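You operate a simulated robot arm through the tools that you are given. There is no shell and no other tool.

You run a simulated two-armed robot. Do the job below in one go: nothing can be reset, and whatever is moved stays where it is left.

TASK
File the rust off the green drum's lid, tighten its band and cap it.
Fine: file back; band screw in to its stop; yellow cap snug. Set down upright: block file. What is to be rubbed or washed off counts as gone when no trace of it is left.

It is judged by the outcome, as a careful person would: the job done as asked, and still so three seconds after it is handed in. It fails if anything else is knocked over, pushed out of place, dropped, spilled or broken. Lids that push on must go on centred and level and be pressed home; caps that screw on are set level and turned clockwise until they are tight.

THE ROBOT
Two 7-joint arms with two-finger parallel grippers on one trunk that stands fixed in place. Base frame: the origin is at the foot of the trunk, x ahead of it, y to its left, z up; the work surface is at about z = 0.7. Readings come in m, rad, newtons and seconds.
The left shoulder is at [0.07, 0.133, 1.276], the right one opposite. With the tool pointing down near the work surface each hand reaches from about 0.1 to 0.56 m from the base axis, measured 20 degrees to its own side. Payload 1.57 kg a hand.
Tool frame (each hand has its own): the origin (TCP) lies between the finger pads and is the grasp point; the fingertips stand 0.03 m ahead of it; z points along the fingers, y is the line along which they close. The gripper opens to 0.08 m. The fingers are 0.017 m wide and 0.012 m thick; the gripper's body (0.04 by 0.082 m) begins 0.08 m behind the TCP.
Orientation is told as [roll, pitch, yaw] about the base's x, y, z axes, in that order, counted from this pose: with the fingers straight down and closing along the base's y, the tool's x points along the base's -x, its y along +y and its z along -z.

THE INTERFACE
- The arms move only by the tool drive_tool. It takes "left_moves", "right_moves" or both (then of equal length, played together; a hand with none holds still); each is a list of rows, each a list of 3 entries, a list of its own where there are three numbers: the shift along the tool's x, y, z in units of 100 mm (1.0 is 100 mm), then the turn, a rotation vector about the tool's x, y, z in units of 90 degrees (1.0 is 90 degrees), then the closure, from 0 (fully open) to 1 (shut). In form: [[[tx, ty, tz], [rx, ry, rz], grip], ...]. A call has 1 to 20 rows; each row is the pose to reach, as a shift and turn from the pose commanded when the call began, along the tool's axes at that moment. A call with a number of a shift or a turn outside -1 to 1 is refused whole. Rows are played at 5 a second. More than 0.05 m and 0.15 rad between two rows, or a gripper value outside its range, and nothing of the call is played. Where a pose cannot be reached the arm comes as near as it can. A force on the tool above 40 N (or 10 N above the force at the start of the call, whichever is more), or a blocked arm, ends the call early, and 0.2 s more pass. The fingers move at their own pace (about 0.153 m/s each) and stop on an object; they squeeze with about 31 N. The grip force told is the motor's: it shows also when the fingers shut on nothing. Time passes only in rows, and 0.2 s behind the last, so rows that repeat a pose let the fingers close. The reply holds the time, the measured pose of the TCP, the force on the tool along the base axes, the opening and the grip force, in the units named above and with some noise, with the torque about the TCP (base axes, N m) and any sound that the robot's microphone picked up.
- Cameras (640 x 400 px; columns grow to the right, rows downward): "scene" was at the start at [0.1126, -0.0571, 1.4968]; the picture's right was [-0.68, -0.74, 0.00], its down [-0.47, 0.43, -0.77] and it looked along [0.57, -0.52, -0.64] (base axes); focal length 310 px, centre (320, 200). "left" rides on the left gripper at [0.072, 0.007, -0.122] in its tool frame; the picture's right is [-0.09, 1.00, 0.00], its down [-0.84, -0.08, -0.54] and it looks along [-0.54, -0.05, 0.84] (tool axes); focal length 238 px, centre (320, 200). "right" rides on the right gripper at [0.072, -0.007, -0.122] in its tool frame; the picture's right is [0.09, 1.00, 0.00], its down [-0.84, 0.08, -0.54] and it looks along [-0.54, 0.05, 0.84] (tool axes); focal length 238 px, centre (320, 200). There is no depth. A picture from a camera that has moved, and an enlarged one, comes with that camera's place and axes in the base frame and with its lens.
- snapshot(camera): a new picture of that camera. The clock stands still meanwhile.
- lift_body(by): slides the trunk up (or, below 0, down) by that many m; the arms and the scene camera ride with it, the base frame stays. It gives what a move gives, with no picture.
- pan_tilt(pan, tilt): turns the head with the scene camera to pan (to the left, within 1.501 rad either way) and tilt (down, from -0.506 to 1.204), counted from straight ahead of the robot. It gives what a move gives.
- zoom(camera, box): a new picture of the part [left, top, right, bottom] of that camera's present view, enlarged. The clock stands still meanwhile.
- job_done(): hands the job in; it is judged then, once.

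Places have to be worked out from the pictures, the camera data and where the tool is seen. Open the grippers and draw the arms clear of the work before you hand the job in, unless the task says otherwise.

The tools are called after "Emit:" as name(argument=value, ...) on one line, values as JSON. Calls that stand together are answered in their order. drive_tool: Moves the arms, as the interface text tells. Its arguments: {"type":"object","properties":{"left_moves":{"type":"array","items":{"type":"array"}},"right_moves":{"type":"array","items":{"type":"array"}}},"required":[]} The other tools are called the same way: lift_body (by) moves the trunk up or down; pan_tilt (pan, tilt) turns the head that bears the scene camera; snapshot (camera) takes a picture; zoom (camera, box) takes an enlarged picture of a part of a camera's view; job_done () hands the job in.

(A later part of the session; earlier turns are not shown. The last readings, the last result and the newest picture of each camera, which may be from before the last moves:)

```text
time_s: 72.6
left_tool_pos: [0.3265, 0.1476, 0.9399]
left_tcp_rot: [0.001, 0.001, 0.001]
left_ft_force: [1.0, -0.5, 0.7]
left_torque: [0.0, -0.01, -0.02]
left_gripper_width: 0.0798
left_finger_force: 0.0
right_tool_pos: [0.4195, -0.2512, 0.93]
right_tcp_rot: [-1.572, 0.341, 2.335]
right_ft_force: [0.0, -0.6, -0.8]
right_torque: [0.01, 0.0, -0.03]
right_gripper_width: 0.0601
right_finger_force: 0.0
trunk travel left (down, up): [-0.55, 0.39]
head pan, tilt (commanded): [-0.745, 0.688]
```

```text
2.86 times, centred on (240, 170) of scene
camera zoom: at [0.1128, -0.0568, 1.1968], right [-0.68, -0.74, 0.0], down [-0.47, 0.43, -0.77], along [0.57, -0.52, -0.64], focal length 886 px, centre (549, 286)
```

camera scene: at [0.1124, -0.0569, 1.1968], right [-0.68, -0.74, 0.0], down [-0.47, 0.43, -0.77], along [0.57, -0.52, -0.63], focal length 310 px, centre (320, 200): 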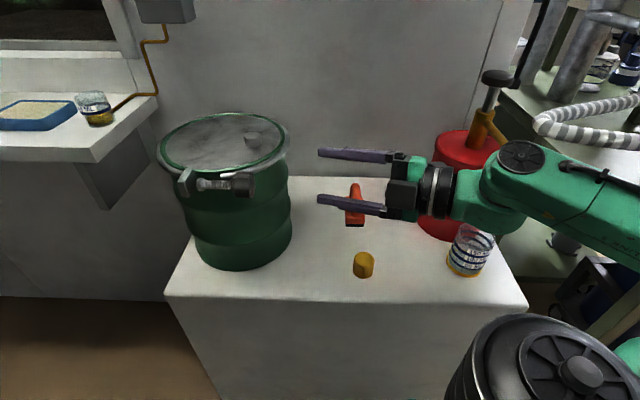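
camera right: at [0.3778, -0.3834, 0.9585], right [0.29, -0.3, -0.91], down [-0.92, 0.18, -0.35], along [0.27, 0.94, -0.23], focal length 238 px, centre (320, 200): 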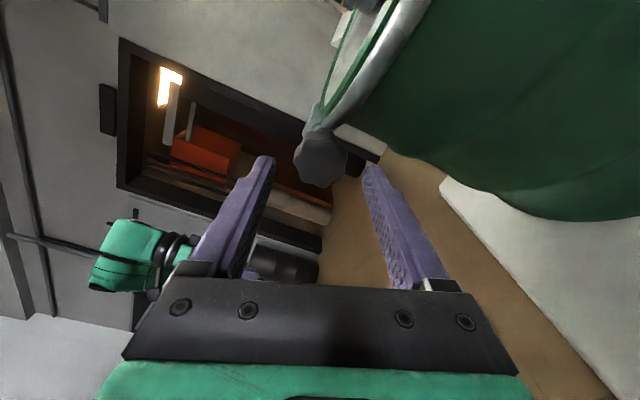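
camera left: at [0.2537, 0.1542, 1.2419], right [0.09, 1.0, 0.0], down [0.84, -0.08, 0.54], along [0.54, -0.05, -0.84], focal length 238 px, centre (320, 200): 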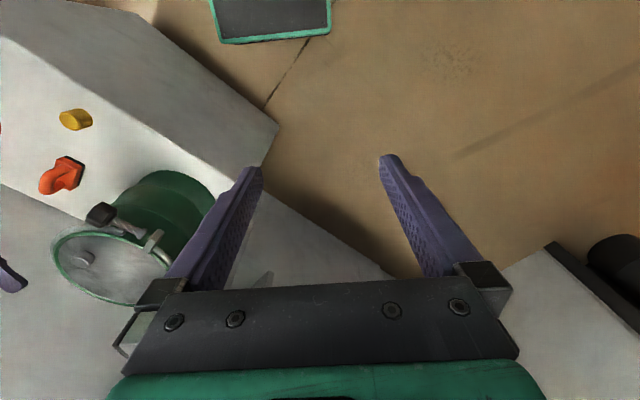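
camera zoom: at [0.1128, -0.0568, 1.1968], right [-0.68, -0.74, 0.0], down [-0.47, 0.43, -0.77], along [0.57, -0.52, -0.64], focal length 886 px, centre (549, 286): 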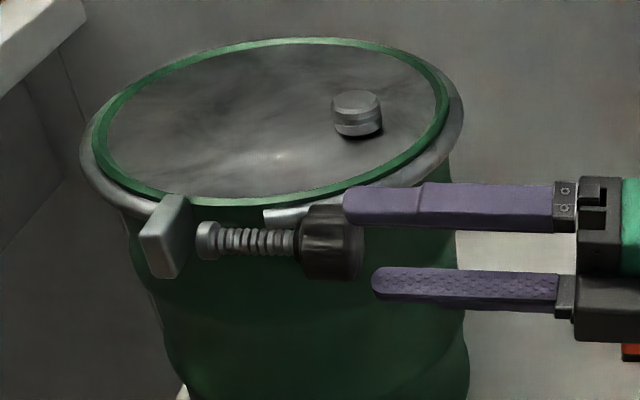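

Well centred (within 1 mm). I advance the last 2.1 cm and close on the knob.

Emit:
drive_tool(right_moves=[[[0, 0.01, 0.1], [0, 0, 0], 0.25], [[0, 0.01, 0.21], [0, 0, 0], 0.25], [[0, 0.01, 0.21], [0, 0, 0], 0.25]])

Emit:
snapshot(camera="right")

Emit:
zoom(camera="scene", box=[150, 100, 330, 240])

```text
time_s: 73.4
left_tool_pos: [0.3264, 0.1466, 0.9408]
left_tcp_rot: [0.0, 0.001, 0.003]
left_ft_force: [-0.4, 0.5, -0.5]
left_torque: [0.0, -0.04, 0.01]
left_gripper_width: 0.0802
left_finger_force: 0.0
right_tool_pos: [0.434, -0.2363, 0.9281]
right_tcp_rot: [-1.572, 0.34, 2.337]
right_ft_force: [0.6, 0.3, -0.4]
right_torque: [0.06, 0.01, 0.01]
right_gripper_width: 0.0601
right_finger_force: 0.0
trunk travel left (down, up): [-0.55, 0.39]
head pan, tilt (commanded): [-0.745, 0.688]
```

```text
taken
camera right: at [0.3929, -0.3689, 0.9578], right [0.29, -0.3, -0.91], down [-0.92, 0.18, -0.35], along [0.27, 0.94, -0.23], focal length 238 px, centre (320, 200)
```

right: 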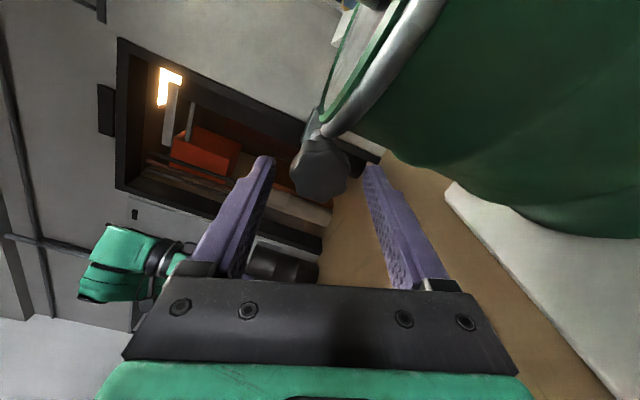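

```text
2.86 times, centred on (240, 170) of scene
camera zoom: at [0.1124, -0.057, 1.1968], right [-0.68, -0.74, 0.0], down [-0.47, 0.43, -0.77], along [0.57, -0.52, -0.64], focal length 886 px, centre (549, 286)
```

zoom: 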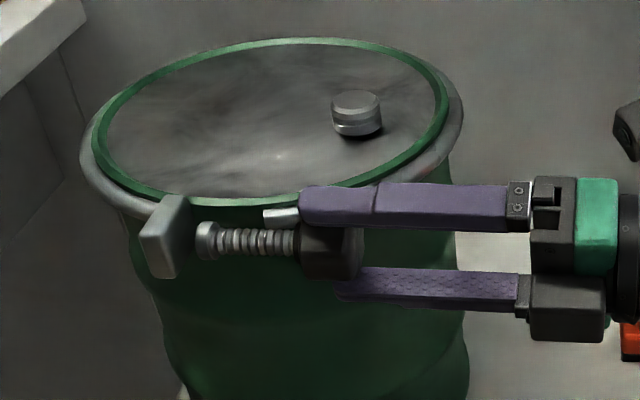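

The knob sits centred between the pads, fingertips level with its front end. I close the gripper.

Emit:
drive_tool(right_moves=[[[0, 0, 0], [0, 0, 0], 0.5], [[0, 0, 0], [0, 0, 0], 0.8], [[0, 0, 0], [0, 0, 0], 1], [[0, 0, 0], [0, 0, 0], 1]])

Emit:
zoom(camera="right", box=[220, 90, 420, 290])

```text
time_s: 74.4
left_tool_pos: [0.3264, 0.1479, 0.9414]
left_tcp_rot: [0.0, 0.0, 0.001]
left_ft_force: [0.0, 0.3, -1.0]
left_torque: [-0.01, -0.01, -0.01]
left_gripper_width: 0.0799
left_finger_force: 0.0
right_tool_pos: [0.4346, -0.2368, 0.9273]
right_tcp_rot: [-1.572, 0.341, 2.335]
right_ft_force: [0.8, 0.1, 1.3]
right_torque: [0.2, -0.21, 0.29]
right_gripper_width: 0.0379
right_finger_force: 43.4
trunk travel left (down, up): [-0.55, 0.39]
head pan, tilt (commanded): [-0.745, 0.688]
```

```text
2.00 times, centred on (320, 190) of right
camera zoom: at [0.3929, -0.3688, 0.9578], right [0.29, -0.3, -0.91], down [-0.92, 0.18, -0.35], along [0.27, 0.94, -0.23], focal length 477 px, centre (320, 220)
```

zoom: 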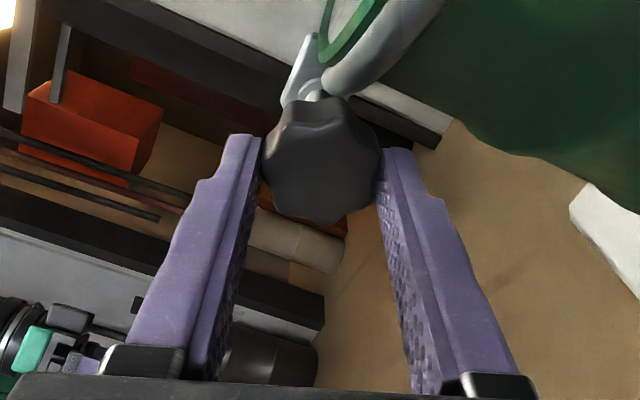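

Gripped at 38 mm. I turn clockwise 51.4° and read the torque.

Emit:
drive_tool(right_moves=[[[0, 0, 0], [0, 0, 0.0816], 1], [[0, 0, 0], [0, 0, 0.163], 1], [[0, 0, 0], [0, 0, 0.245], 1], [[0, 0, 0], [0, 0, 0.326], 1], [[0, 0, 0], [0, 0, 0.408], 1], [[0, 0, 0], [0, 0, 0.49], 1], [[0, 0, 0], [0, 0, 0.571], 1]])

Emit:
zoom(camera="scene", box=[150, 100, 330, 240])

Emit:
zoom(camera="right", box=[220, 90, 420, 290])

```text
time_s: 76.0
left_tool_pos: [0.3259, 0.1477, 0.9412]
left_tcp_rot: [-0.001, 0.001, 0.002]
left_ft_force: [-0.3, 0.0, -0.5]
left_torque: [-0.05, -0.01, 0.03]
left_gripper_width: 0.0801
left_finger_force: 0.1
right_tool_pos: [0.4354, -0.2357, 0.9296]
right_tcp_rot: [-1.573, -0.557, 2.332]
right_ft_force: [12.5, -0.1, 22.0]
right_torque: [-0.56, 0.41, -0.26]
right_gripper_width: 0.0378
right_finger_force: 43.7
trunk travel left (down, up): [-0.55, 0.39]
head pan, tilt (commanded): [-0.745, 0.688]
```

```text
2.86 times, centred on (240, 170) of scene
camera zoom: at [0.1128, -0.055, 1.1971], right [-0.68, -0.74, 0.0], down [-0.47, 0.43, -0.77], along [0.57, -0.52, -0.63], focal length 886 px, centre (549, 286)
```

zoom: 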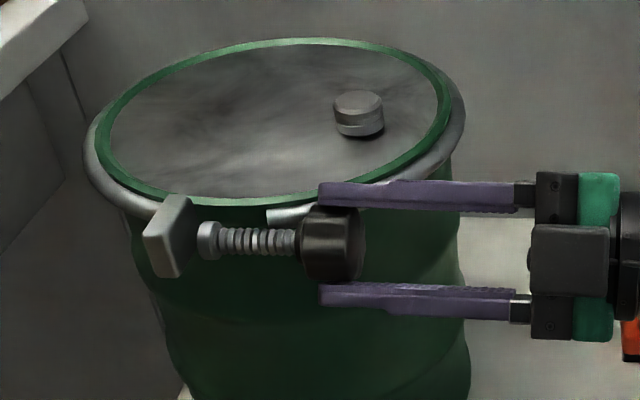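

```text
2.00 times, centred on (320, 190) of right
camera zoom: at [0.3925, -0.3674, 0.897], right [-0.31, 0.33, -0.89], down [-0.91, 0.17, 0.38], along [0.27, 0.93, 0.24], focal length 477 px, centre (320, 220)
```

zoom: 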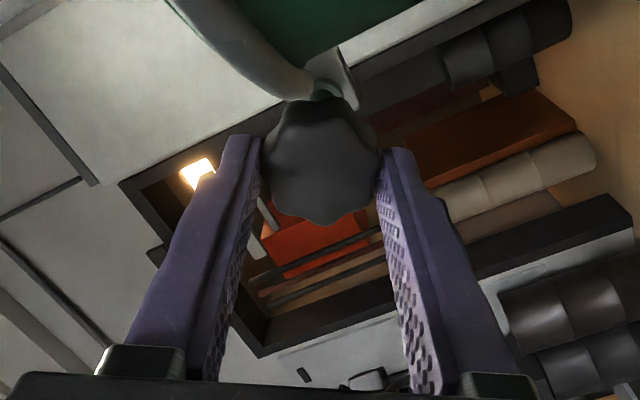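

The knob turned with the gripper; axial torque is small (about 0.12 N m), and the 22 N upward force says the knob axis is about 2.5 mm higher than my TCP. I release slightly, correct that offset, roll back 51.4° and re-grip.

Emit:
drive_tool(right_moves=[[[0, 0, 0], [0, 0, 0], 0.4], [[0, 0, 0], [0, 0, 0], 0.4], [[-0.005, -0.026, 0.015], [0, 0, -0.0816], 0.4], [[-0.005, -0.026, 0.015], [0, 0, -0.163], 0.4], [[-0.005, -0.026, 0.015], [0, 0, -0.245], 0.4], [[-0.005, -0.026, 0.015], [0, 0, -0.326], 0.4], [[-0.005, -0.026, 0.015], [0, 0, -0.408], 0.4], [[-0.005, -0.026, 0.015], [0, 0, -0.49], 0.4], [[-0.005, -0.026, 0.015], [0, 0, -0.571], 0.4], [[-0.005, -0.026, 0.015], [0, 0, -0.571], 0.4]])

Emit:
zoom(camera="right", box=[240, 110, 400, 230])

Emit:
zoom(camera="scene", box=[150, 100, 330, 240])

```text
time_s: 78.2
left_tool_pos: [0.3265, 0.1468, 0.9406]
left_tcp_rot: [0.0, 0.0, 0.001]
left_ft_force: [-0.5, 0.3, -0.4]
left_torque: [-0.01, 0.05, -0.01]
left_gripper_width: 0.08
left_finger_force: 0.0
right_tool_pos: [0.4361, -0.2357, 0.9312]
right_tcp_rot: [-1.571, 0.34, 2.335]
right_ft_force: [0.4, 1.1, -0.5]
right_torque: [0.02, -0.01, 0.01]
right_gripper_width: 0.0479
right_finger_force: 0.1
trunk travel left (down, up): [-0.55, 0.39]
head pan, tilt (commanded): [-0.745, 0.688]
```

```text
3.33 times, centred on (320, 170) of right
camera zoom: at [0.3947, -0.3688, 0.9604], right [0.29, -0.3, -0.91], down [-0.92, 0.18, -0.35], along [0.27, 0.94, -0.23], focal length 794 px, centre (320, 300)
```

zoom: 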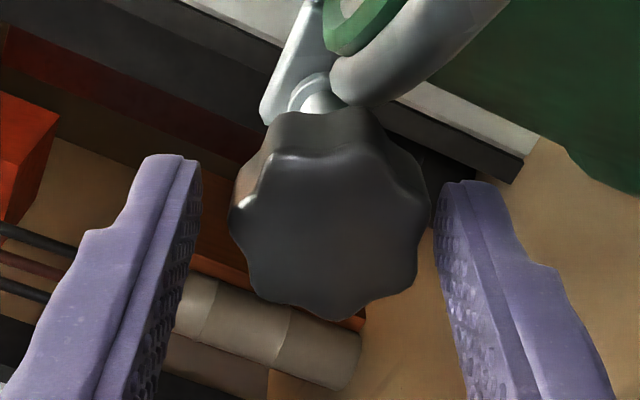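

```text
2.86 times, centred on (240, 170) of scene
camera zoom: at [0.1126, -0.0569, 1.1968], right [-0.68, -0.74, 0.0], down [-0.47, 0.43, -0.77], along [0.57, -0.52, -0.64], focal length 886 px, centre (549, 286)
```

zoom: 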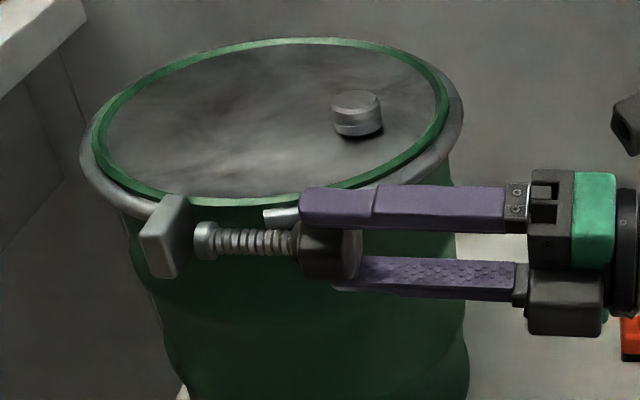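

The view and forces together say the knob axis is about 2.6 mm further in toward the drum and 1.2 mm lower than my TCP now. The screw tip has moved about 1.5 mm toward the lug. I correct, re-grip and make the next 51.4° stroke with a little axial feed.

Emit:
drive_tool(right_moves=[[[0.02, 0.02, 0], [0, 0, 0], 0.4], [[0.02, 0.02, 0], [0, 0, 0], 0.7], [[0.02, 0.02, 0], [0, 0, 0], 1], [[0.02, 0.02, 0], [0, 0, 0], 1], [[0.02, 0.02, 0.002], [0, 0, 0.0816], 1], [[0.02, 0.02, 0.004], [0, 0, 0.163], 1], [[0.02, 0.02, 0.006], [0, 0, 0.245], 1], [[0.02, 0.02, 0.008], [0, 0, 0.326], 1], [[0.02, 0.02, 0.01], [0, 0, 0.408], 1], [[0.02, 0.02, 0.012], [0, 0, 0.49], 1], [[0.02, 0.02, 0.014], [0, 0, 0.571], 1]])

Emit:
zoom(camera="scene", box=[150, 100, 330, 240])

```text
time_s: 80.6
left_tool_pos: [0.3262, 0.1457, 0.9405]
left_tcp_rot: [0.0, 0.0, 0.002]
left_ft_force: [0.1, 0.5, 0.2]
left_torque: [0.0, 0.01, -0.01]
left_gripper_width: 0.08
left_finger_force: 0.1
right_tool_pos: [0.4394, -0.2362, 0.9288]
right_tcp_rot: [-1.57, -0.563, 2.337]
right_ft_force: [-6.7, -0.7, -12.4]
right_torque: [-0.94, 0.86, -0.3]
right_gripper_width: 0.0384
right_finger_force: 43.9
trunk travel left (down, up): [-0.55, 0.39]
head pan, tilt (commanded): [-0.745, 0.688]
```

```text
2.86 times, centred on (240, 170) of scene
camera zoom: at [0.1125, -0.0577, 1.1966], right [-0.68, -0.74, 0.0], down [-0.47, 0.43, -0.77], along [0.57, -0.52, -0.64], focal length 886 px, centre (549, 286)
```

zoom: 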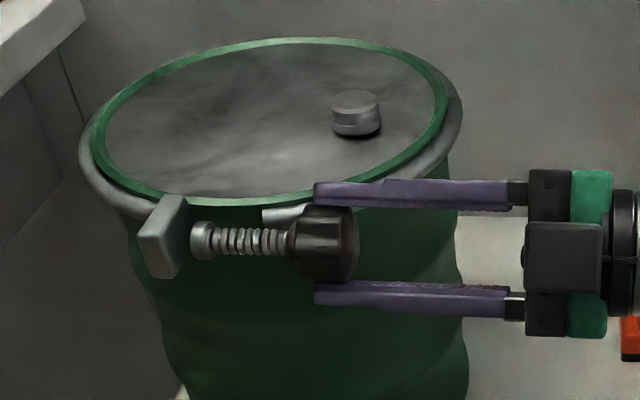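

The stroke worked (screw advanced again ~1.5 mm, light torque). I do the combined cycle: release, roll back, re-grip, next stroke.

Emit:
drive_tool(right_moves=[[[0, 0, 0], [0, 0, 0], 0.4], [[0, 0.008, 0], [0, 0, 0], 0.4], [[0, 0.008, 0.005], [0, 0, -0.0816], 0.4], [[0, 0.008, 0.005], [0, 0, -0.163], 0.4], [[0, 0.008, 0.005], [0, 0, -0.245], 0.4], [[0, 0.008, 0.005], [0, 0, -0.326], 0.4], [[0, 0.008, 0.005], [0, 0, -0.408], 0.4], [[0, 0.008, 0.005], [0, 0, -0.49], 0.4], [[0, 0.008, 0.005], [0, 0, -0.571], 0.4], [[0, 0.008, 0.005], [0, 0, -0.571], 0.4], [[0, 0.008, 0.005], [0, 0, -0.571], 0.7], [[0, 0.008, 0.005], [0, 0, -0.571], 1], [[0, 0.008, 0.005], [0, 0, -0.571], 1]])

Emit:
drive_tool(right_moves=[[[0, 0, 0.002], [0, 0, 0.0816], 1], [[0, 0, 0.004], [0, 0, 0.163], 1], [[0, 0, 0.006], [0, 0, 0.245], 1], [[0, 0, 0.008], [0, 0, 0.326], 1], [[0, 0, 0.01], [0, 0, 0.408], 1], [[0, 0, 0.012], [0, 0, 0.49], 1], [[0, 0, 0.014], [0, 0, 0.571], 1]])

Emit:
zoom(camera="scene", box=[150, 100, 330, 240])

```text
time_s: 83.4
left_tool_pos: [0.3265, 0.1471, 0.9404]
left_tcp_rot: [0.0, 0.001, 0.003]
left_ft_force: [0.6, 0.7, -0.2]
left_torque: [-0.04, 0.0, -0.01]
left_gripper_width: 0.0798
left_finger_force: 0.0
right_tool_pos: [0.4394, -0.2356, 0.9294]
right_tcp_rot: [-1.572, 0.339, 2.333]
right_ft_force: [1.2, 1.0, 5.8]
right_torque: [0.34, -0.3, 0.39]
right_gripper_width: 0.0381
right_finger_force: 44.3
trunk travel left (down, up): [-0.55, 0.39]
head pan, tilt (commanded): [-0.745, 0.688]
```

```text
time_s: 85.0
left_tool_pos: [0.3271, 0.1468, 0.9408]
left_tcp_rot: [-0.001, 0.0, 0.002]
left_ft_force: [-0.6, -0.9, -0.3]
left_torque: [-0.01, 0.0, -0.01]
left_gripper_width: 0.0801
left_finger_force: 0.1
right_tool_pos: [0.4391, -0.2347, 0.9289]
right_tcp_rot: [-1.571, -0.559, 2.337]
right_ft_force: [-2.4, -1.9, 1.4]
right_torque: [-0.76, 0.75, -0.29]
right_gripper_width: 0.0381
right_finger_force: 43.9
trunk travel left (down, up): [-0.55, 0.39]
head pan, tilt (commanded): [-0.745, 0.688]
```

```text
2.86 times, centred on (240, 170) of scene
camera zoom: at [0.1121, -0.0569, 1.1968], right [-0.68, -0.74, 0.0], down [-0.47, 0.43, -0.77], along [0.57, -0.52, -0.63], focal length 886 px, centre (549, 286)
```

zoom: 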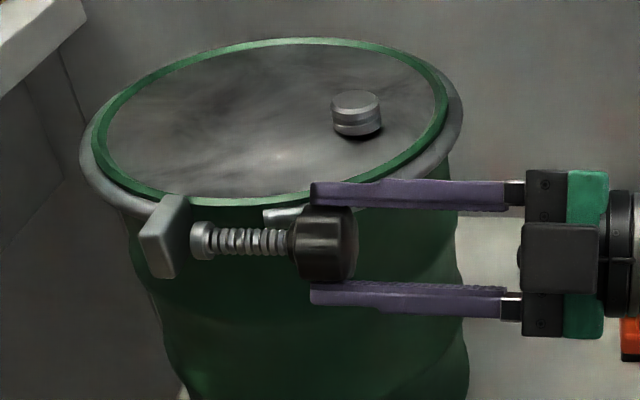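

Forces are now small, so alignment is good. I zoom closer on the screw to measure how far its tip is from the lug.

Emit:
zoom(camera="scene", box=[182, 145, 262, 205])

Emit:
zoom(camera="right", box=[240, 90, 400, 210])

```text
6.67 times, centred on (222, 175) of scene
camera zoom: at [0.1121, -0.0569, 1.1968], right [-0.68, -0.74, 0.0], down [-0.47, 0.43, -0.77], along [0.57, -0.52, -0.63], focal length 2067 px, centre (973, 367)
```

zoom: 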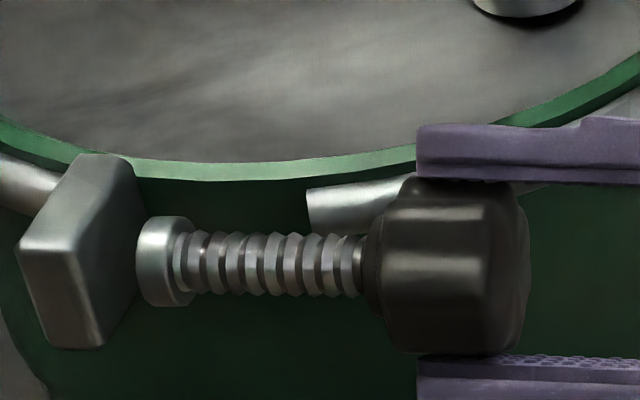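

```text
3.33 times, centred on (320, 150) of right
camera zoom: at [0.3972, -0.3672, 0.8954], right [-0.31, 0.33, -0.89], down [-0.91, 0.17, 0.38], along [0.27, 0.93, 0.24], focal length 794 px, centre (320, 367)
```

zoom: 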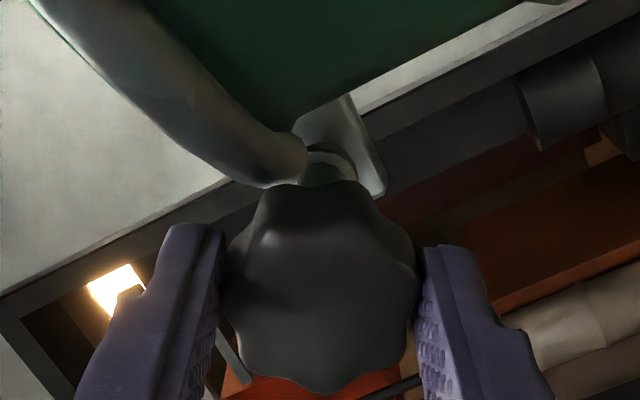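

The tip is closing on the lug (about 4 mm travelled so far). I continue with another release–roll back–grip–stroke cycle, watching for the torque to rise.

Emit:
drive_tool(right_moves=[[[0, 0, 0], [0, 0, 0], 0.4], [[0, 0, 0], [0, 0, 0], 0.4], [[0, 0, 0.003], [0, 0, -0.0816], 0.4], [[0, 0, 0.003], [0, 0, -0.163], 0.4], [[0, 0, 0.003], [0, 0, -0.245], 0.4], [[0, 0, 0.003], [0, 0, -0.326], 0.4], [[0, 0, 0.003], [0, 0, -0.408], 0.4], [[0, 0, 0.003], [0, 0, -0.49], 0.4], [[0, 0, 0.003], [0, 0, -0.571], 0.4], [[0, 0, 0.003], [0, 0, -0.571], 0.4], [[0, 0, 0.003], [0, 0, -0.571], 0.7], [[0, 0, 0.003], [0, 0, -0.571], 1], [[0, 0, 0.003], [0, 0, -0.571], 1]])

Emit:
drive_tool(right_moves=[[[0, 0, 0.002], [0, 0, 0.0816], 1], [[0, 0, 0.004], [0, 0, 0.163], 1], [[0, 0, 0.006], [0, 0, 0.245], 1], [[0, 0, 0.008], [0, 0, 0.326], 1], [[0, 0, 0.01], [0, 0, 0.408], 1], [[0, 0, 0.012], [0, 0, 0.49], 1], [[0, 0, 0.014], [0, 0, 0.571], 1]])

Emit:
zoom(camera="scene", box=[182, 145, 262, 205])

```text
time_s: 87.8
left_tool_pos: [0.3267, 0.1478, 0.9422]
left_tcp_rot: [0.0, -0.001, 0.001]
left_ft_force: [0.5, 0.1, 0.6]
left_torque: [-0.02, 0.02, 0.0]
left_gripper_width: 0.0799
left_finger_force: 0.1
right_tool_pos: [0.44, -0.2348, 0.9292]
right_tcp_rot: [-1.572, 0.339, 2.336]
right_ft_force: [1.5, -0.2, 4.2]
right_torque: [0.25, -0.23, 0.54]
right_gripper_width: 0.038
right_finger_force: 44.4
trunk travel left (down, up): [-0.55, 0.39]
head pan, tilt (commanded): [-0.745, 0.688]
```

```text
time_s: 89.4
left_tool_pos: [0.3255, 0.1474, 0.9408]
left_tcp_rot: [-0.001, 0.001, 0.003]
left_ft_force: [0.7, 0.0, 0.0]
left_torque: [-0.02, 0.01, 0.01]
left_gripper_width: 0.0801
left_finger_force: 0.0
right_tool_pos: [0.4409, -0.2336, 0.9291]
right_tcp_rot: [-1.57, -0.56, 2.336]
right_ft_force: [-3.1, 0.2, 0.1]
right_torque: [-0.78, 0.74, -0.08]
right_gripper_width: 0.0382
right_finger_force: 44.5
trunk travel left (down, up): [-0.55, 0.39]
head pan, tilt (commanded): [-0.745, 0.688]
```

```text
6.67 times, centred on (222, 175) of scene
camera zoom: at [0.1118, -0.0566, 1.1968], right [-0.68, -0.74, 0.0], down [-0.47, 0.43, -0.77], along [0.57, -0.52, -0.63], focal length 2067 px, centre (973, 367)
```

zoom: 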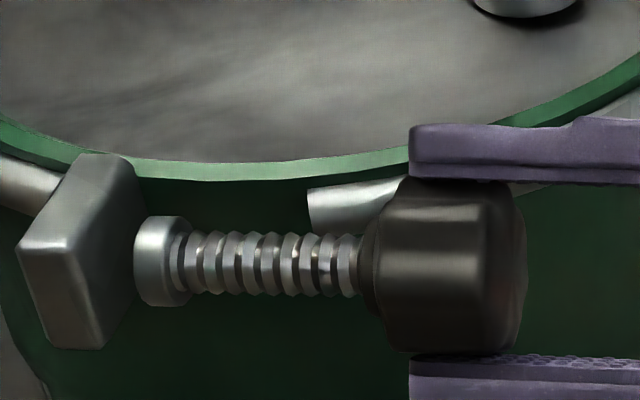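

Each stroke advances about 0.8 mm (pitch ≈ 5.5 mm) with little resistance. I now run a whole cycle per call.

Emit:
drive_tool(right_moves=[[[0, 0, 0], [0, 0, 0], 0.4], [[0, 0, 0], [0, 0, -0.0952], 0.4], [[0, 0, 0], [0, 0, -0.1903], 0.4], [[0, 0, 0], [0, 0, -0.2855], 0.4], [[0, 0, 0], [0, 0, -0.3807], 0.4], [[0, 0, 0], [0, 0, -0.4758], 0.4], [[0, 0, 0], [0, 0, -0.571], 0.4], [[0, 0, 0], [0, 0, -0.571], 0.4], [[0, 0, 0], [0, 0, -0.571], 0.8], [[0, 0, 0], [0, 0, -0.571], 1], [[0, 0, 0], [0, 0, -0.571], 1], [[0, 0, 0.002], [0, 0, -0.4758], 1], [[0, 0, 0.003], [0, 0, -0.3807], 1], [[0, 0, 0.005], [0, 0, -0.2855], 1], [[0, 0, 0.006], [0, 0, -0.1903], 1], [[0, 0, 0.007], [0, 0, -0.0952], 1], [[0, 0, 0.008], [0, 0, 0], 1], [[0, 0, 0.008], [0, 0, 0], 1]])

Emit:
zoom(camera="scene", box=[182, 145, 262, 205])

```text
time_s: 93.2
left_tool_pos: [0.3257, 0.1469, 0.9399]
left_tcp_rot: [-0.003, 0.0, 0.003]
left_ft_force: [0.1, -0.3, 0.0]
left_torque: [0.01, 0.01, -0.03]
left_gripper_width: 0.08
left_finger_force: 0.0
right_tool_pos: [0.4417, -0.233, 0.928]
right_tcp_rot: [-1.571, -0.561, 2.338]
right_ft_force: [-2.1, 1.9, -2.0]
right_torque: [-0.55, 0.6, -0.16]
right_gripper_width: 0.0378
right_finger_force: 43.6
trunk travel left (down, up): [-0.55, 0.39]
head pan, tilt (commanded): [-0.745, 0.688]
```

```text
6.67 times, centred on (222, 175) of scene
camera zoom: at [0.1125, -0.0566, 1.1967], right [-0.68, -0.74, 0.0], down [-0.47, 0.43, -0.77], along [0.57, -0.52, -0.63], focal length 2067 px, centre (973, 367)
```

zoom: 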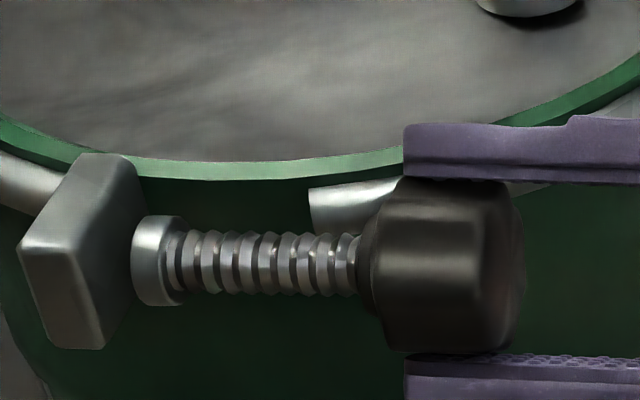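

It advances steadily. Fingertip clearance to the rim shrinks as I follow, so from here I keep the hand's axial position fixed and let the knob slide forward between the pads. Next cycles.

Emit:
drive_tool(right_moves=[[[0, 0, 0], [0, 0, 0], 0.4], [[0, 0, 0], [0, 0, -0.0952], 0.4], [[0, 0, 0], [0, 0, -0.1903], 0.4], [[0, 0, 0], [0, 0, -0.2855], 0.4], [[0, 0, 0], [0, 0, -0.3807], 0.4], [[0, 0, 0], [0, 0, -0.4758], 0.4], [[0, 0, 0], [0, 0, -0.571], 0.4], [[0, 0, 0], [0, 0, -0.571], 0.4], [[0, 0, 0], [0, 0, -0.571], 0.8], [[0, 0, 0], [0, 0, -0.571], 1], [[0, 0, 0], [0, 0, -0.571], 1], [[0, 0, 0], [0, 0, -0.4758], 1], [[0, 0, 0], [0, 0, -0.3807], 1], [[0, 0, 0], [0, 0, -0.2855], 1], [[0, 0, 0], [0, 0, -0.1903], 1], [[0, 0, 0], [0, 0, -0.0952], 1], [[0, 0, 0], [0, 0, 0], 1], [[0, 0, 0], [0, 0, 0], 1]])

Emit:
drive_tool(right_moves=[[[0, 0, 0], [0, 0, 0], 0.4], [[0, 0, 0], [0, 0, -0.0952], 0.4], [[0, 0, 0], [0, 0, -0.1903], 0.4], [[0, 0, 0], [0, 0, -0.2855], 0.4], [[0, 0, 0], [0, 0, -0.3807], 0.4], [[0, 0, 0], [0, 0, -0.4758], 0.4], [[0, 0, 0], [0, 0, -0.571], 0.4], [[0, 0, 0], [0, 0, -0.571], 0.4], [[0, 0, 0], [0, 0, -0.571], 0.8], [[0, 0, 0], [0, 0, -0.571], 1], [[0, 0, 0], [0, 0, -0.571], 1], [[0, 0, 0], [0, 0, -0.4758], 1], [[0, 0, 0], [0, 0, -0.3807], 1], [[0, 0, 0], [0, 0, -0.2855], 1], [[0, 0, 0], [0, 0, -0.1903], 1], [[0, 0, 0], [0, 0, -0.0952], 1], [[0, 0, 0], [0, 0, 0], 1], [[0, 0, 0], [0, 0, 0], 1]])

Emit:
zoom(camera="scene", box=[182, 145, 262, 205])

```text
time_s: 97.0
left_tool_pos: [0.3274, 0.1466, 0.9409]
left_tcp_rot: [-0.001, 0.0, 0.0]
left_ft_force: [0.3, 0.1, -0.1]
left_torque: [0.01, 0.0, -0.05]
left_gripper_width: 0.0802
left_finger_force: 0.1
right_tool_pos: [0.4421, -0.2331, 0.9299]
right_tcp_rot: [-1.57, -0.562, 2.336]
right_ft_force: [2.4, 2.1, -0.4]
right_torque: [-0.5, 0.49, -0.11]
right_gripper_width: 0.0381
right_finger_force: 44.1
trunk travel left (down, up): [-0.55, 0.39]
head pan, tilt (commanded): [-0.745, 0.688]
```

```text
time_s: 100.8
left_tool_pos: [0.3273, 0.1477, 0.9405]
left_tcp_rot: [-0.003, 0.0, 0.001]
left_ft_force: [0.5, 0.2, -0.8]
left_torque: [0.0, 0.04, 0.03]
left_gripper_width: 0.08
left_finger_force: 0.1
right_tool_pos: [0.4426, -0.2337, 0.9294]
right_tcp_rot: [-1.571, -0.561, 2.335]
right_ft_force: [2.6, 1.9, 0.6]
right_torque: [-0.47, 0.48, -0.13]
right_gripper_width: 0.0379
right_finger_force: 43.6
trunk travel left (down, up): [-0.55, 0.39]
head pan, tilt (commanded): [-0.745, 0.688]
```

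```text
6.67 times, centred on (222, 175) of scene
camera zoom: at [0.1132, -0.0562, 1.1967], right [-0.68, -0.74, 0.0], down [-0.47, 0.43, -0.77], along [0.57, -0.52, -0.64], focal length 2067 px, centre (973, 367)
```

zoom: 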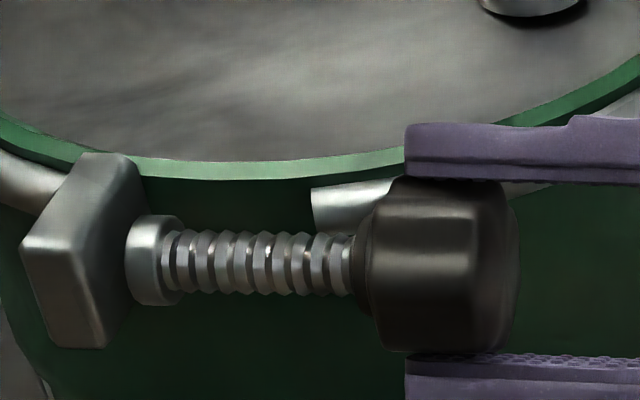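

Steady progress, low torque. Two more cycles.

Emit:
drive_tool(right_moves=[[[0, 0, 0], [0, 0, 0], 0.4], [[0, 0, 0], [0, 0, -0.0952], 0.4], [[0, 0, 0], [0, 0, -0.1903], 0.4], [[0, 0, 0], [0, 0, -0.2855], 0.4], [[0, 0, 0], [0, 0, -0.3807], 0.4], [[0, 0, 0], [0, 0, -0.4758], 0.4], [[0, 0, 0], [0, 0, -0.571], 0.4], [[0, 0, 0], [0, 0, -0.571], 0.4], [[0, 0, 0], [0, 0, -0.571], 0.8], [[0, 0, 0], [0, 0, -0.571], 1], [[0, 0, 0], [0, 0, -0.571], 1], [[0, 0, 0], [0, 0, -0.4758], 1], [[0, 0, 0], [0, 0, -0.3807], 1], [[0, 0, 0], [0, 0, -0.2855], 1], [[0, 0, 0], [0, 0, -0.1903], 1], [[0, 0, 0], [0, 0, -0.0952], 1], [[0, 0, 0], [0, 0, 0], 1], [[0, 0, 0], [0, 0, 0], 1]])

Emit:
drive_tool(right_moves=[[[0, 0, 0], [0, 0, 0], 0.4], [[0, 0, 0], [0, 0, -0.0952], 0.4], [[0, 0, 0], [0, 0, -0.1903], 0.4], [[0, 0, 0], [0, 0, -0.2855], 0.4], [[0, 0, 0], [0, 0, -0.3807], 0.4], [[0, 0, 0], [0, 0, -0.4758], 0.4], [[0, 0, 0], [0, 0, -0.571], 0.4], [[0, 0, 0], [0, 0, -0.571], 0.4], [[0, 0, 0], [0, 0, -0.571], 0.8], [[0, 0, 0], [0, 0, -0.571], 1], [[0, 0, 0], [0, 0, -0.571], 1], [[0, 0, 0], [0, 0, -0.4758], 1], [[0, 0, 0], [0, 0, -0.3807], 1], [[0, 0, 0], [0, 0, -0.2855], 1], [[0, 0, 0], [0, 0, -0.1903], 1], [[0, 0, 0], [0, 0, -0.0952], 1], [[0, 0, 0], [0, 0, 0], 1], [[0, 0, 0], [0, 0, 0], 1]])

Emit:
zoom(camera="scene", box=[182, 145, 262, 205])

```text
time_s: 104.6
left_tool_pos: [0.3275, 0.1478, 0.9403]
left_tcp_rot: [-0.002, 0.001, 0.002]
left_ft_force: [-0.3, -0.6, 1.0]
left_torque: [-0.03, 0.0, 0.02]
left_gripper_width: 0.0802
left_finger_force: 0.1
right_tool_pos: [0.442, -0.2323, 0.9284]
right_tcp_rot: [-1.572, -0.56, 2.338]
right_ft_force: [2.9, 1.5, 0.6]
right_torque: [-0.43, 0.45, -0.14]
right_gripper_width: 0.0383
right_finger_force: 43.4
trunk travel left (down, up): [-0.55, 0.39]
head pan, tilt (commanded): [-0.745, 0.688]
```

```text
time_s: 108.4
left_tool_pos: [0.328, 0.1481, 0.9397]
left_tcp_rot: [-0.002, 0.001, 0.002]
left_ft_force: [-0.2, 0.3, -0.9]
left_torque: [0.02, 0.03, 0.01]
left_gripper_width: 0.0799
left_finger_force: 0.0
right_tool_pos: [0.4427, -0.233, 0.9294]
right_tcp_rot: [-1.569, -0.56, 2.337]
right_ft_force: [1.9, 3.3, 0.9]
right_torque: [-0.38, 0.4, -0.23]
right_gripper_width: 0.0378
right_finger_force: 43.8
trunk travel left (down, up): [-0.55, 0.39]
head pan, tilt (commanded): [-0.745, 0.688]
```

```text
6.67 times, centred on (222, 175) of scene
camera zoom: at [0.1133, -0.0558, 1.1967], right [-0.68, -0.74, 0.0], down [-0.47, 0.43, -0.77], along [0.57, -0.52, -0.63], focal length 2067 px, centre (973, 367)
```

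zoom: 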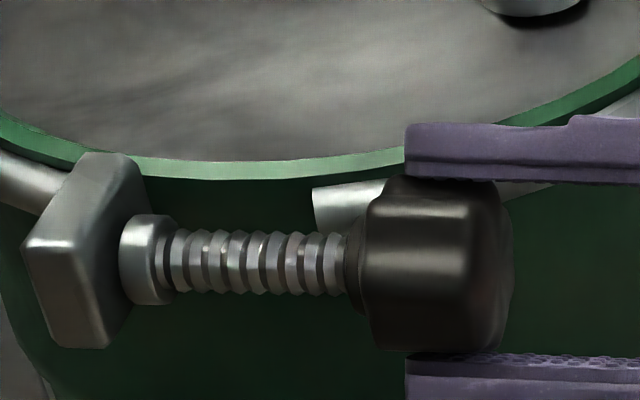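

Still turning freely with small torque. Two more cycles.

Emit:
drive_tool(right_moves=[[[0, 0, 0], [0, 0, 0], 0.4], [[0, 0, 0], [0, 0, -0.0952], 0.4], [[0, 0, 0], [0, 0, -0.1903], 0.4], [[0, 0, 0], [0, 0, -0.2855], 0.4], [[0, 0, 0], [0, 0, -0.3807], 0.4], [[0, 0, 0], [0, 0, -0.4758], 0.4], [[0, 0, 0], [0, 0, -0.571], 0.4], [[0, 0, 0], [0, 0, -0.571], 0.4], [[0, 0, 0], [0, 0, -0.571], 0.8], [[0, 0, 0], [0, 0, -0.571], 1], [[0, 0, 0], [0, 0, -0.571], 1], [[0, 0, 0], [0, 0, -0.4758], 1], [[0, 0, 0], [0, 0, -0.3807], 1], [[0, 0, 0], [0, 0, -0.2855], 1], [[0, 0, 0], [0, 0, -0.1903], 1], [[0, 0, 0], [0, 0, -0.0952], 1], [[0, 0, 0], [0, 0, 0], 1], [[0, 0, 0], [0, 0, 0], 1]])

Emit:
drive_tool(right_moves=[[[0, 0, 0], [0, 0, 0], 0.4], [[0, 0, 0], [0, 0, -0.0952], 0.4], [[0, 0, 0], [0, 0, -0.1903], 0.4], [[0, 0, 0], [0, 0, -0.2855], 0.4], [[0, 0, 0], [0, 0, -0.3807], 0.4], [[0, 0, 0], [0, 0, -0.4758], 0.4], [[0, 0, 0], [0, 0, -0.571], 0.4], [[0, 0, 0], [0, 0, -0.571], 0.4], [[0, 0, 0], [0, 0, -0.571], 0.8], [[0, 0, 0], [0, 0, -0.571], 1], [[0, 0, 0], [0, 0, -0.571], 1], [[0, 0, 0], [0, 0, -0.4758], 1], [[0, 0, 0], [0, 0, -0.3807], 1], [[0, 0, 0], [0, 0, -0.2855], 1], [[0, 0, 0], [0, 0, -0.1903], 1], [[0, 0, 0], [0, 0, -0.0952], 1], [[0, 0, 0], [0, 0, 0], 1], [[0, 0, 0], [0, 0, 0], 1]])

Emit:
zoom(camera="scene", box=[182, 145, 262, 205])

Emit:
zoom(camera="right", box=[240, 90, 400, 210])

```text
time_s: 112.2
left_tool_pos: [0.3257, 0.1471, 0.9403]
left_tcp_rot: [-0.001, 0.001, 0.002]
left_ft_force: [0.6, -0.6, -0.8]
left_torque: [0.02, 0.01, 0.01]
left_gripper_width: 0.0803
left_finger_force: 0.0
right_tool_pos: [0.4424, -0.2337, 0.9293]
right_tcp_rot: [-1.571, -0.561, 2.337]
right_ft_force: [-1.8, 1.0, -2.6]
right_torque: [-0.95, 0.1, 0.04]
right_gripper_width: 0.0379
right_finger_force: 44.0
trunk travel left (down, up): [-0.55, 0.39]
head pan, tilt (commanded): [-0.745, 0.688]
```

```text
time_s: 116.0
left_tool_pos: [0.3271, 0.1473, 0.9408]
left_tcp_rot: [0.0, 0.002, 0.002]
left_ft_force: [0.0, 1.2, -0.2]
left_torque: [0.03, -0.01, 0.02]
left_gripper_width: 0.0797
left_finger_force: 0.0
right_tool_pos: [0.442, -0.2338, 0.927]
right_tcp_rot: [-1.572, -0.56, 2.334]
right_ft_force: [-1.1, -0.5, -4.1]
right_torque: [-1.06, 0.21, 0.04]
right_gripper_width: 0.038
right_finger_force: 44.0
trunk travel left (down, up): [-0.55, 0.39]
head pan, tilt (commanded): [-0.745, 0.688]
```

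```text
6.67 times, centred on (222, 175) of scene
camera zoom: at [0.1128, -0.0569, 1.1967], right [-0.68, -0.74, 0.0], down [-0.47, 0.43, -0.77], along [0.57, -0.52, -0.64], focal length 2067 px, centre (973, 367)
```

zoom: 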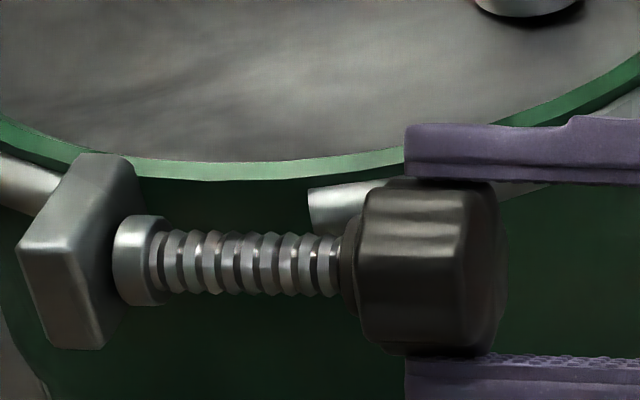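

```text
3.33 times, centred on (320, 150) of right
camera zoom: at [0.4001, -0.3655, 0.8949], right [-0.31, 0.32, -0.89], down [-0.91, 0.17, 0.38], along [0.27, 0.93, 0.24], focal length 794 px, centre (320, 367)
```

zoom: 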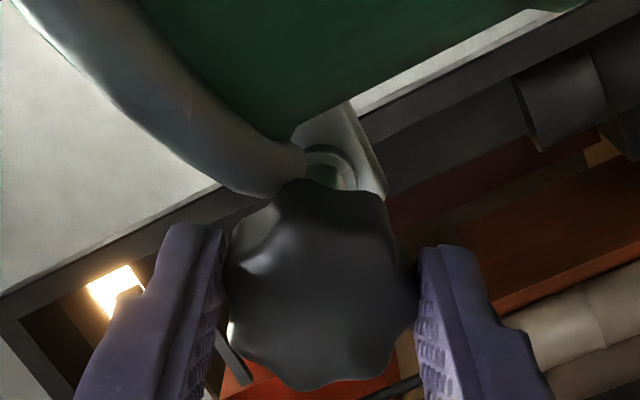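

The axial torque has jumped from ~0.05 to ~0.62 N m in both last strokes, and the lobes now sit differently in the pads: the screw seems to be at its stop. I verify with one more cycle and compare the tip position.

Emit:
drive_tool(right_moves=[[[0, 0, 0], [0, 0, 0], 0.4], [[0, 0, 0], [0, 0, -0.0952], 0.4], [[0, 0, 0], [0, 0, -0.1903], 0.4], [[0, 0, 0], [0, 0, -0.2855], 0.4], [[0, 0, 0], [0, 0, -0.3807], 0.4], [[0, 0, 0], [0, 0, -0.4758], 0.4], [[0, 0, 0], [0, 0, -0.571], 0.4], [[0, 0, 0], [0, 0, -0.571], 0.4]])

Emit:
zoom(camera="scene", box=[182, 145, 262, 205])

Emit:
zoom(camera="right", box=[240, 90, 400, 210])

```text
time_s: 117.8
left_tool_pos: [0.3248, 0.1473, 0.9413]
left_tcp_rot: [-0.001, 0.001, 0.002]
left_ft_force: [-0.7, -0.5, -0.3]
left_torque: [0.0, 0.01, -0.04]
left_gripper_width: 0.0796
left_finger_force: 0.0
right_tool_pos: [0.4414, -0.234, 0.9287]
right_tcp_rot: [-1.571, 0.342, 2.336]
right_ft_force: [-0.5, -0.6, 1.0]
right_torque: [-0.01, 0.0, 0.0]
right_gripper_width: 0.0477
right_finger_force: 0.0
trunk travel left (down, up): [-0.55, 0.39]
head pan, tilt (commanded): [-0.745, 0.688]
```

```text
6.67 times, centred on (222, 175) of scene
camera zoom: at [0.1125, -0.0569, 1.1968], right [-0.68, -0.74, 0.0], down [-0.47, 0.43, -0.77], along [0.57, -0.52, -0.64], focal length 2067 px, centre (973, 367)
```

zoom: 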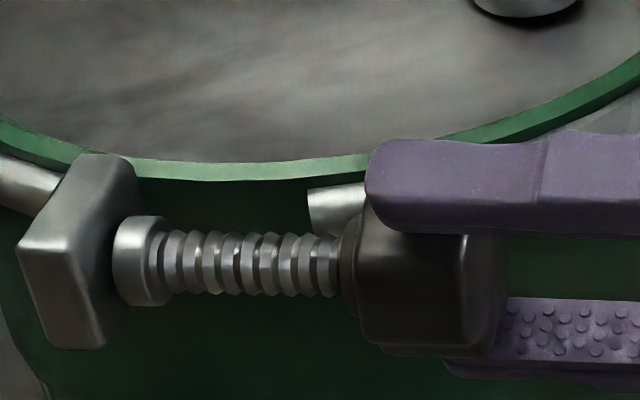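

```text
3.33 times, centred on (320, 150) of right
camera zoom: at [0.4002, -0.3662, 0.9585], right [0.29, -0.3, -0.91], down [-0.92, 0.17, -0.35], along [0.27, 0.94, -0.23], focal length 794 px, centre (320, 367)
```

zoom: 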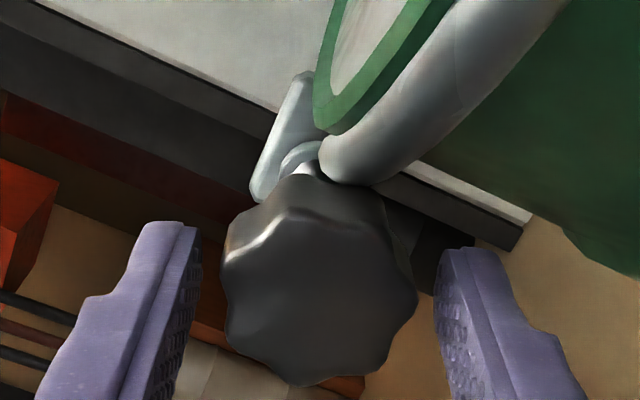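

Emit:
drive_tool(right_moves=[[[0, 0, 0], [0, 0, 0], 0.8], [[0, 0, 0], [0, 0, 0], 1], [[0, 0, 0], [0, 0, 0], 1], [[0, 0, 0], [0, 0, 0.0952], 1], [[0, 0, 0], [0, 0, 0.1903], 1]])

Emit:
zoom(camera="scene", box=[182, 145, 262, 205])

Emit:
drive_tool(right_moves=[[[0, 0, 0], [0, 0, 0.0952], 1], [[0, 0, 0], [0, 0, 0.1903], 1], [[0, 0, 0], [0, 0, 0.2855], 1], [[0, 0, 0], [0, 0, 0.3807], 1], [[0, 0, 0], [0, 0, 0.3807], 1]])

Emit:
zoom(camera="scene", box=[182, 145, 262, 205])

```text
time_s: 119.0
left_tool_pos: [0.3247, 0.1476, 0.9411]
left_tcp_rot: [0.0, 0.0, 0.002]
left_ft_force: [0.3, -0.3, -0.5]
left_torque: [0.01, -0.04, -0.01]
left_gripper_width: 0.08
left_finger_force: 0.0
right_tool_pos: [0.4423, -0.2323, 0.9296]
right_tcp_rot: [-1.571, 0.041, 2.336]
right_ft_force: [-0.9, 2.1, 2.8]
right_torque: [-0.54, -0.51, -0.11]
right_gripper_width: 0.0381
right_finger_force: 43.8
trunk travel left (down, up): [-0.55, 0.39]
head pan, tilt (commanded): [-0.745, 0.688]
```

```text
6.67 times, centred on (222, 175) of scene
camera zoom: at [0.1119, -0.0561, 1.1969], right [-0.68, -0.74, 0.0], down [-0.47, 0.43, -0.77], along [0.57, -0.52, -0.63], focal length 2067 px, centre (973, 367)
```

zoom: 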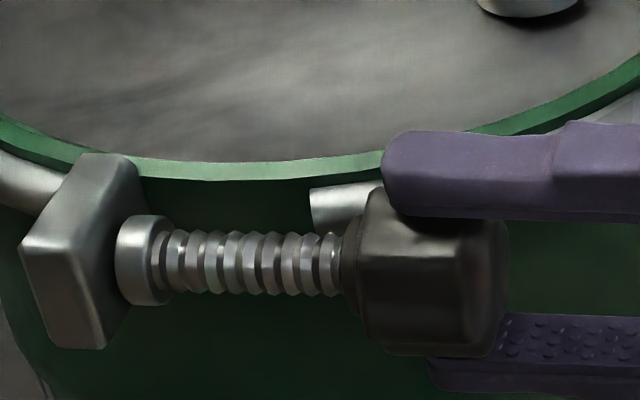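

```text
time_s: 120.2
left_tool_pos: [0.3268, 0.1472, 0.9407]
left_tcp_rot: [-0.001, -0.001, 0.002]
left_ft_force: [0.4, 0.2, 0.6]
left_torque: [0.02, -0.03, 0.02]
left_gripper_width: 0.0799
left_finger_force: 0.1
right_tool_pos: [0.4418, -0.2328, 0.9285]
right_tcp_rot: [-1.571, -0.56, 2.337]
right_ft_force: [1.0, 1.1, 0.1]
right_torque: [-0.8, -0.03, -0.04]
right_gripper_width: 0.0381
right_finger_force: 44.2
trunk travel left (down, up): [-0.55, 0.39]
head pan, tilt (commanded): [-0.745, 0.688]
```

```text
6.67 times, centred on (222, 175) of scene
camera zoom: at [0.1125, -0.0564, 1.1968], right [-0.68, -0.74, 0.0], down [-0.47, 0.43, -0.77], along [0.57, -0.52, -0.63], focal length 2067 px, centre (973, 367)
```

zoom: 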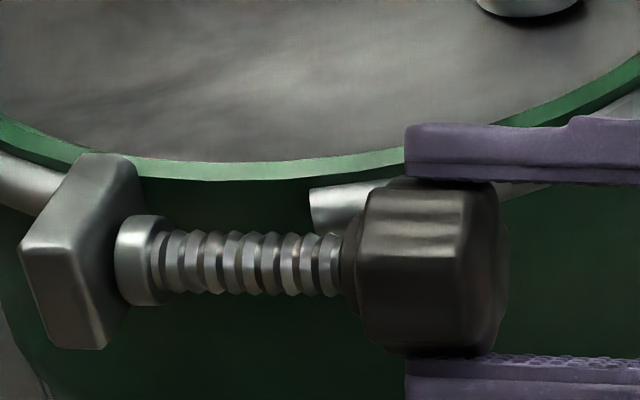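

The tip and knob no longer move; the pads slip at 0.6–0.74 N m. For certainty I look at the lobe phase and try once more with a properly seated grip.

Emit:
drive_tool(right_moves=[[[0, 0, 0], [0, 0, 0], 0.4], [[0, 0, 0], [0, 0, 0], 0.4]])

Emit:
zoom(camera="right", box=[260, 100, 380, 220])

```text
time_s: 120.8
left_tool_pos: [0.3258, 0.1469, 0.9403]
left_tcp_rot: [0.001, 0.001, 0.001]
left_ft_force: [-0.5, 0.4, -0.3]
left_torque: [-0.02, -0.03, 0.02]
left_gripper_width: 0.0802
left_finger_force: 0.1
right_tool_pos: [0.4425, -0.2336, 0.9291]
right_tcp_rot: [-1.572, -0.557, 2.335]
right_ft_force: [-0.8, -0.6, 0.0]
right_torque: [0.01, -0.01, -0.01]
right_gripper_width: 0.048
right_finger_force: 0.1
trunk travel left (down, up): [-0.55, 0.39]
head pan, tilt (commanded): [-0.745, 0.688]
```

```text
3.33 times, centred on (320, 160) of right
camera zoom: at [0.3993, -0.3655, 0.8956], right [-0.31, 0.32, -0.89], down [-0.91, 0.17, 0.38], along [0.27, 0.93, 0.24], focal length 794 px, centre (320, 333)
```

zoom: 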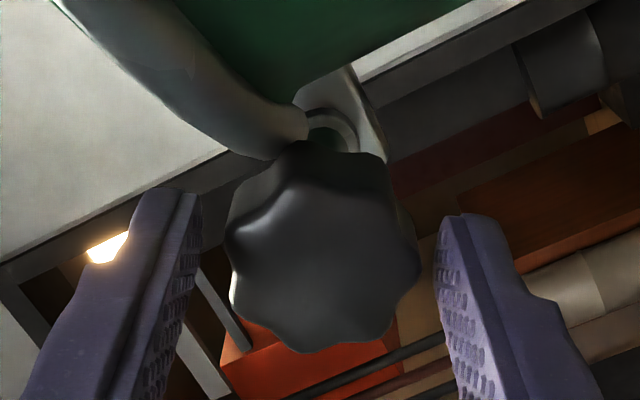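

Emit:
drive_tool(right_moves=[[[0, 0, 0], [0, 0, 0.06], 0.4], [[0, 0, 0], [0, 0, 0.06], 0.8], [[0, 0, 0], [0, 0, 0.06], 1], [[0, 0, 0], [0, 0, 0.06], 1], [[0, 0, 0], [0, 0, 0.12], 1], [[0, 0, 0], [0, 0, 0.18], 1]])

Emit:
zoom(camera="right", box=[260, 100, 380, 220])

Emit:
zoom(camera="scene", box=[182, 145, 262, 205])

```text
time_s: 122.2
left_tool_pos: [0.3261, 0.1462, 0.9403]
left_tcp_rot: [-0.001, -0.001, 0.002]
left_ft_force: [0.0, 1.0, -1.1]
left_torque: [-0.01, 0.0, 0.0]
left_gripper_width: 0.0799
left_finger_force: 0.1
right_tool_pos: [0.4428, -0.2332, 0.9275]
right_tcp_rot: [-1.57, -0.843, 2.335]
right_ft_force: [-4.3, 0.8, -8.6]
right_torque: [-1.28, 0.18, 0.34]
right_gripper_width: 0.0383
right_finger_force: 44.2
trunk travel left (down, up): [-0.55, 0.39]
head pan, tilt (commanded): [-0.745, 0.688]
```

```text
3.33 times, centred on (320, 160) of right
camera zoom: at [0.3913, -0.3568, 0.8785], right [-0.47, 0.49, -0.73], down [-0.82, 0.07, 0.57], along [0.33, 0.87, 0.37], focal length 794 px, centre (320, 333)
```

zoom: 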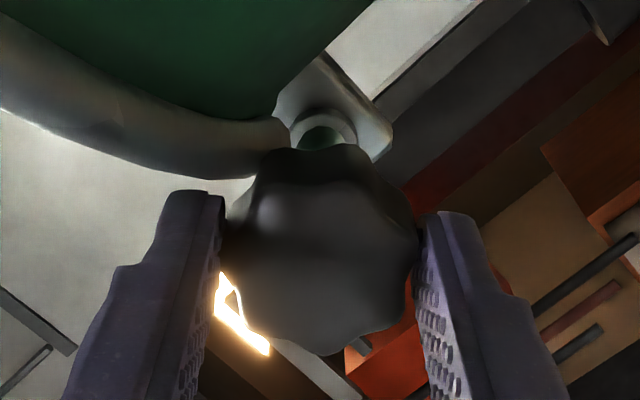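

```text
6.67 times, centred on (222, 175) of scene
camera zoom: at [0.1126, -0.0568, 1.1967], right [-0.68, -0.74, 0.0], down [-0.47, 0.43, -0.77], along [0.57, -0.52, -0.64], focal length 2067 px, centre (973, 367)
```

zoom: 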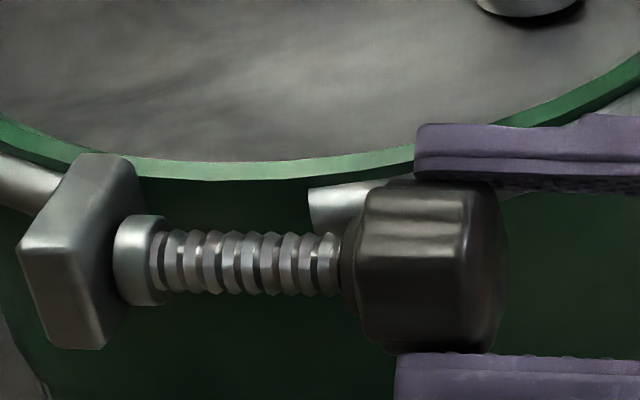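

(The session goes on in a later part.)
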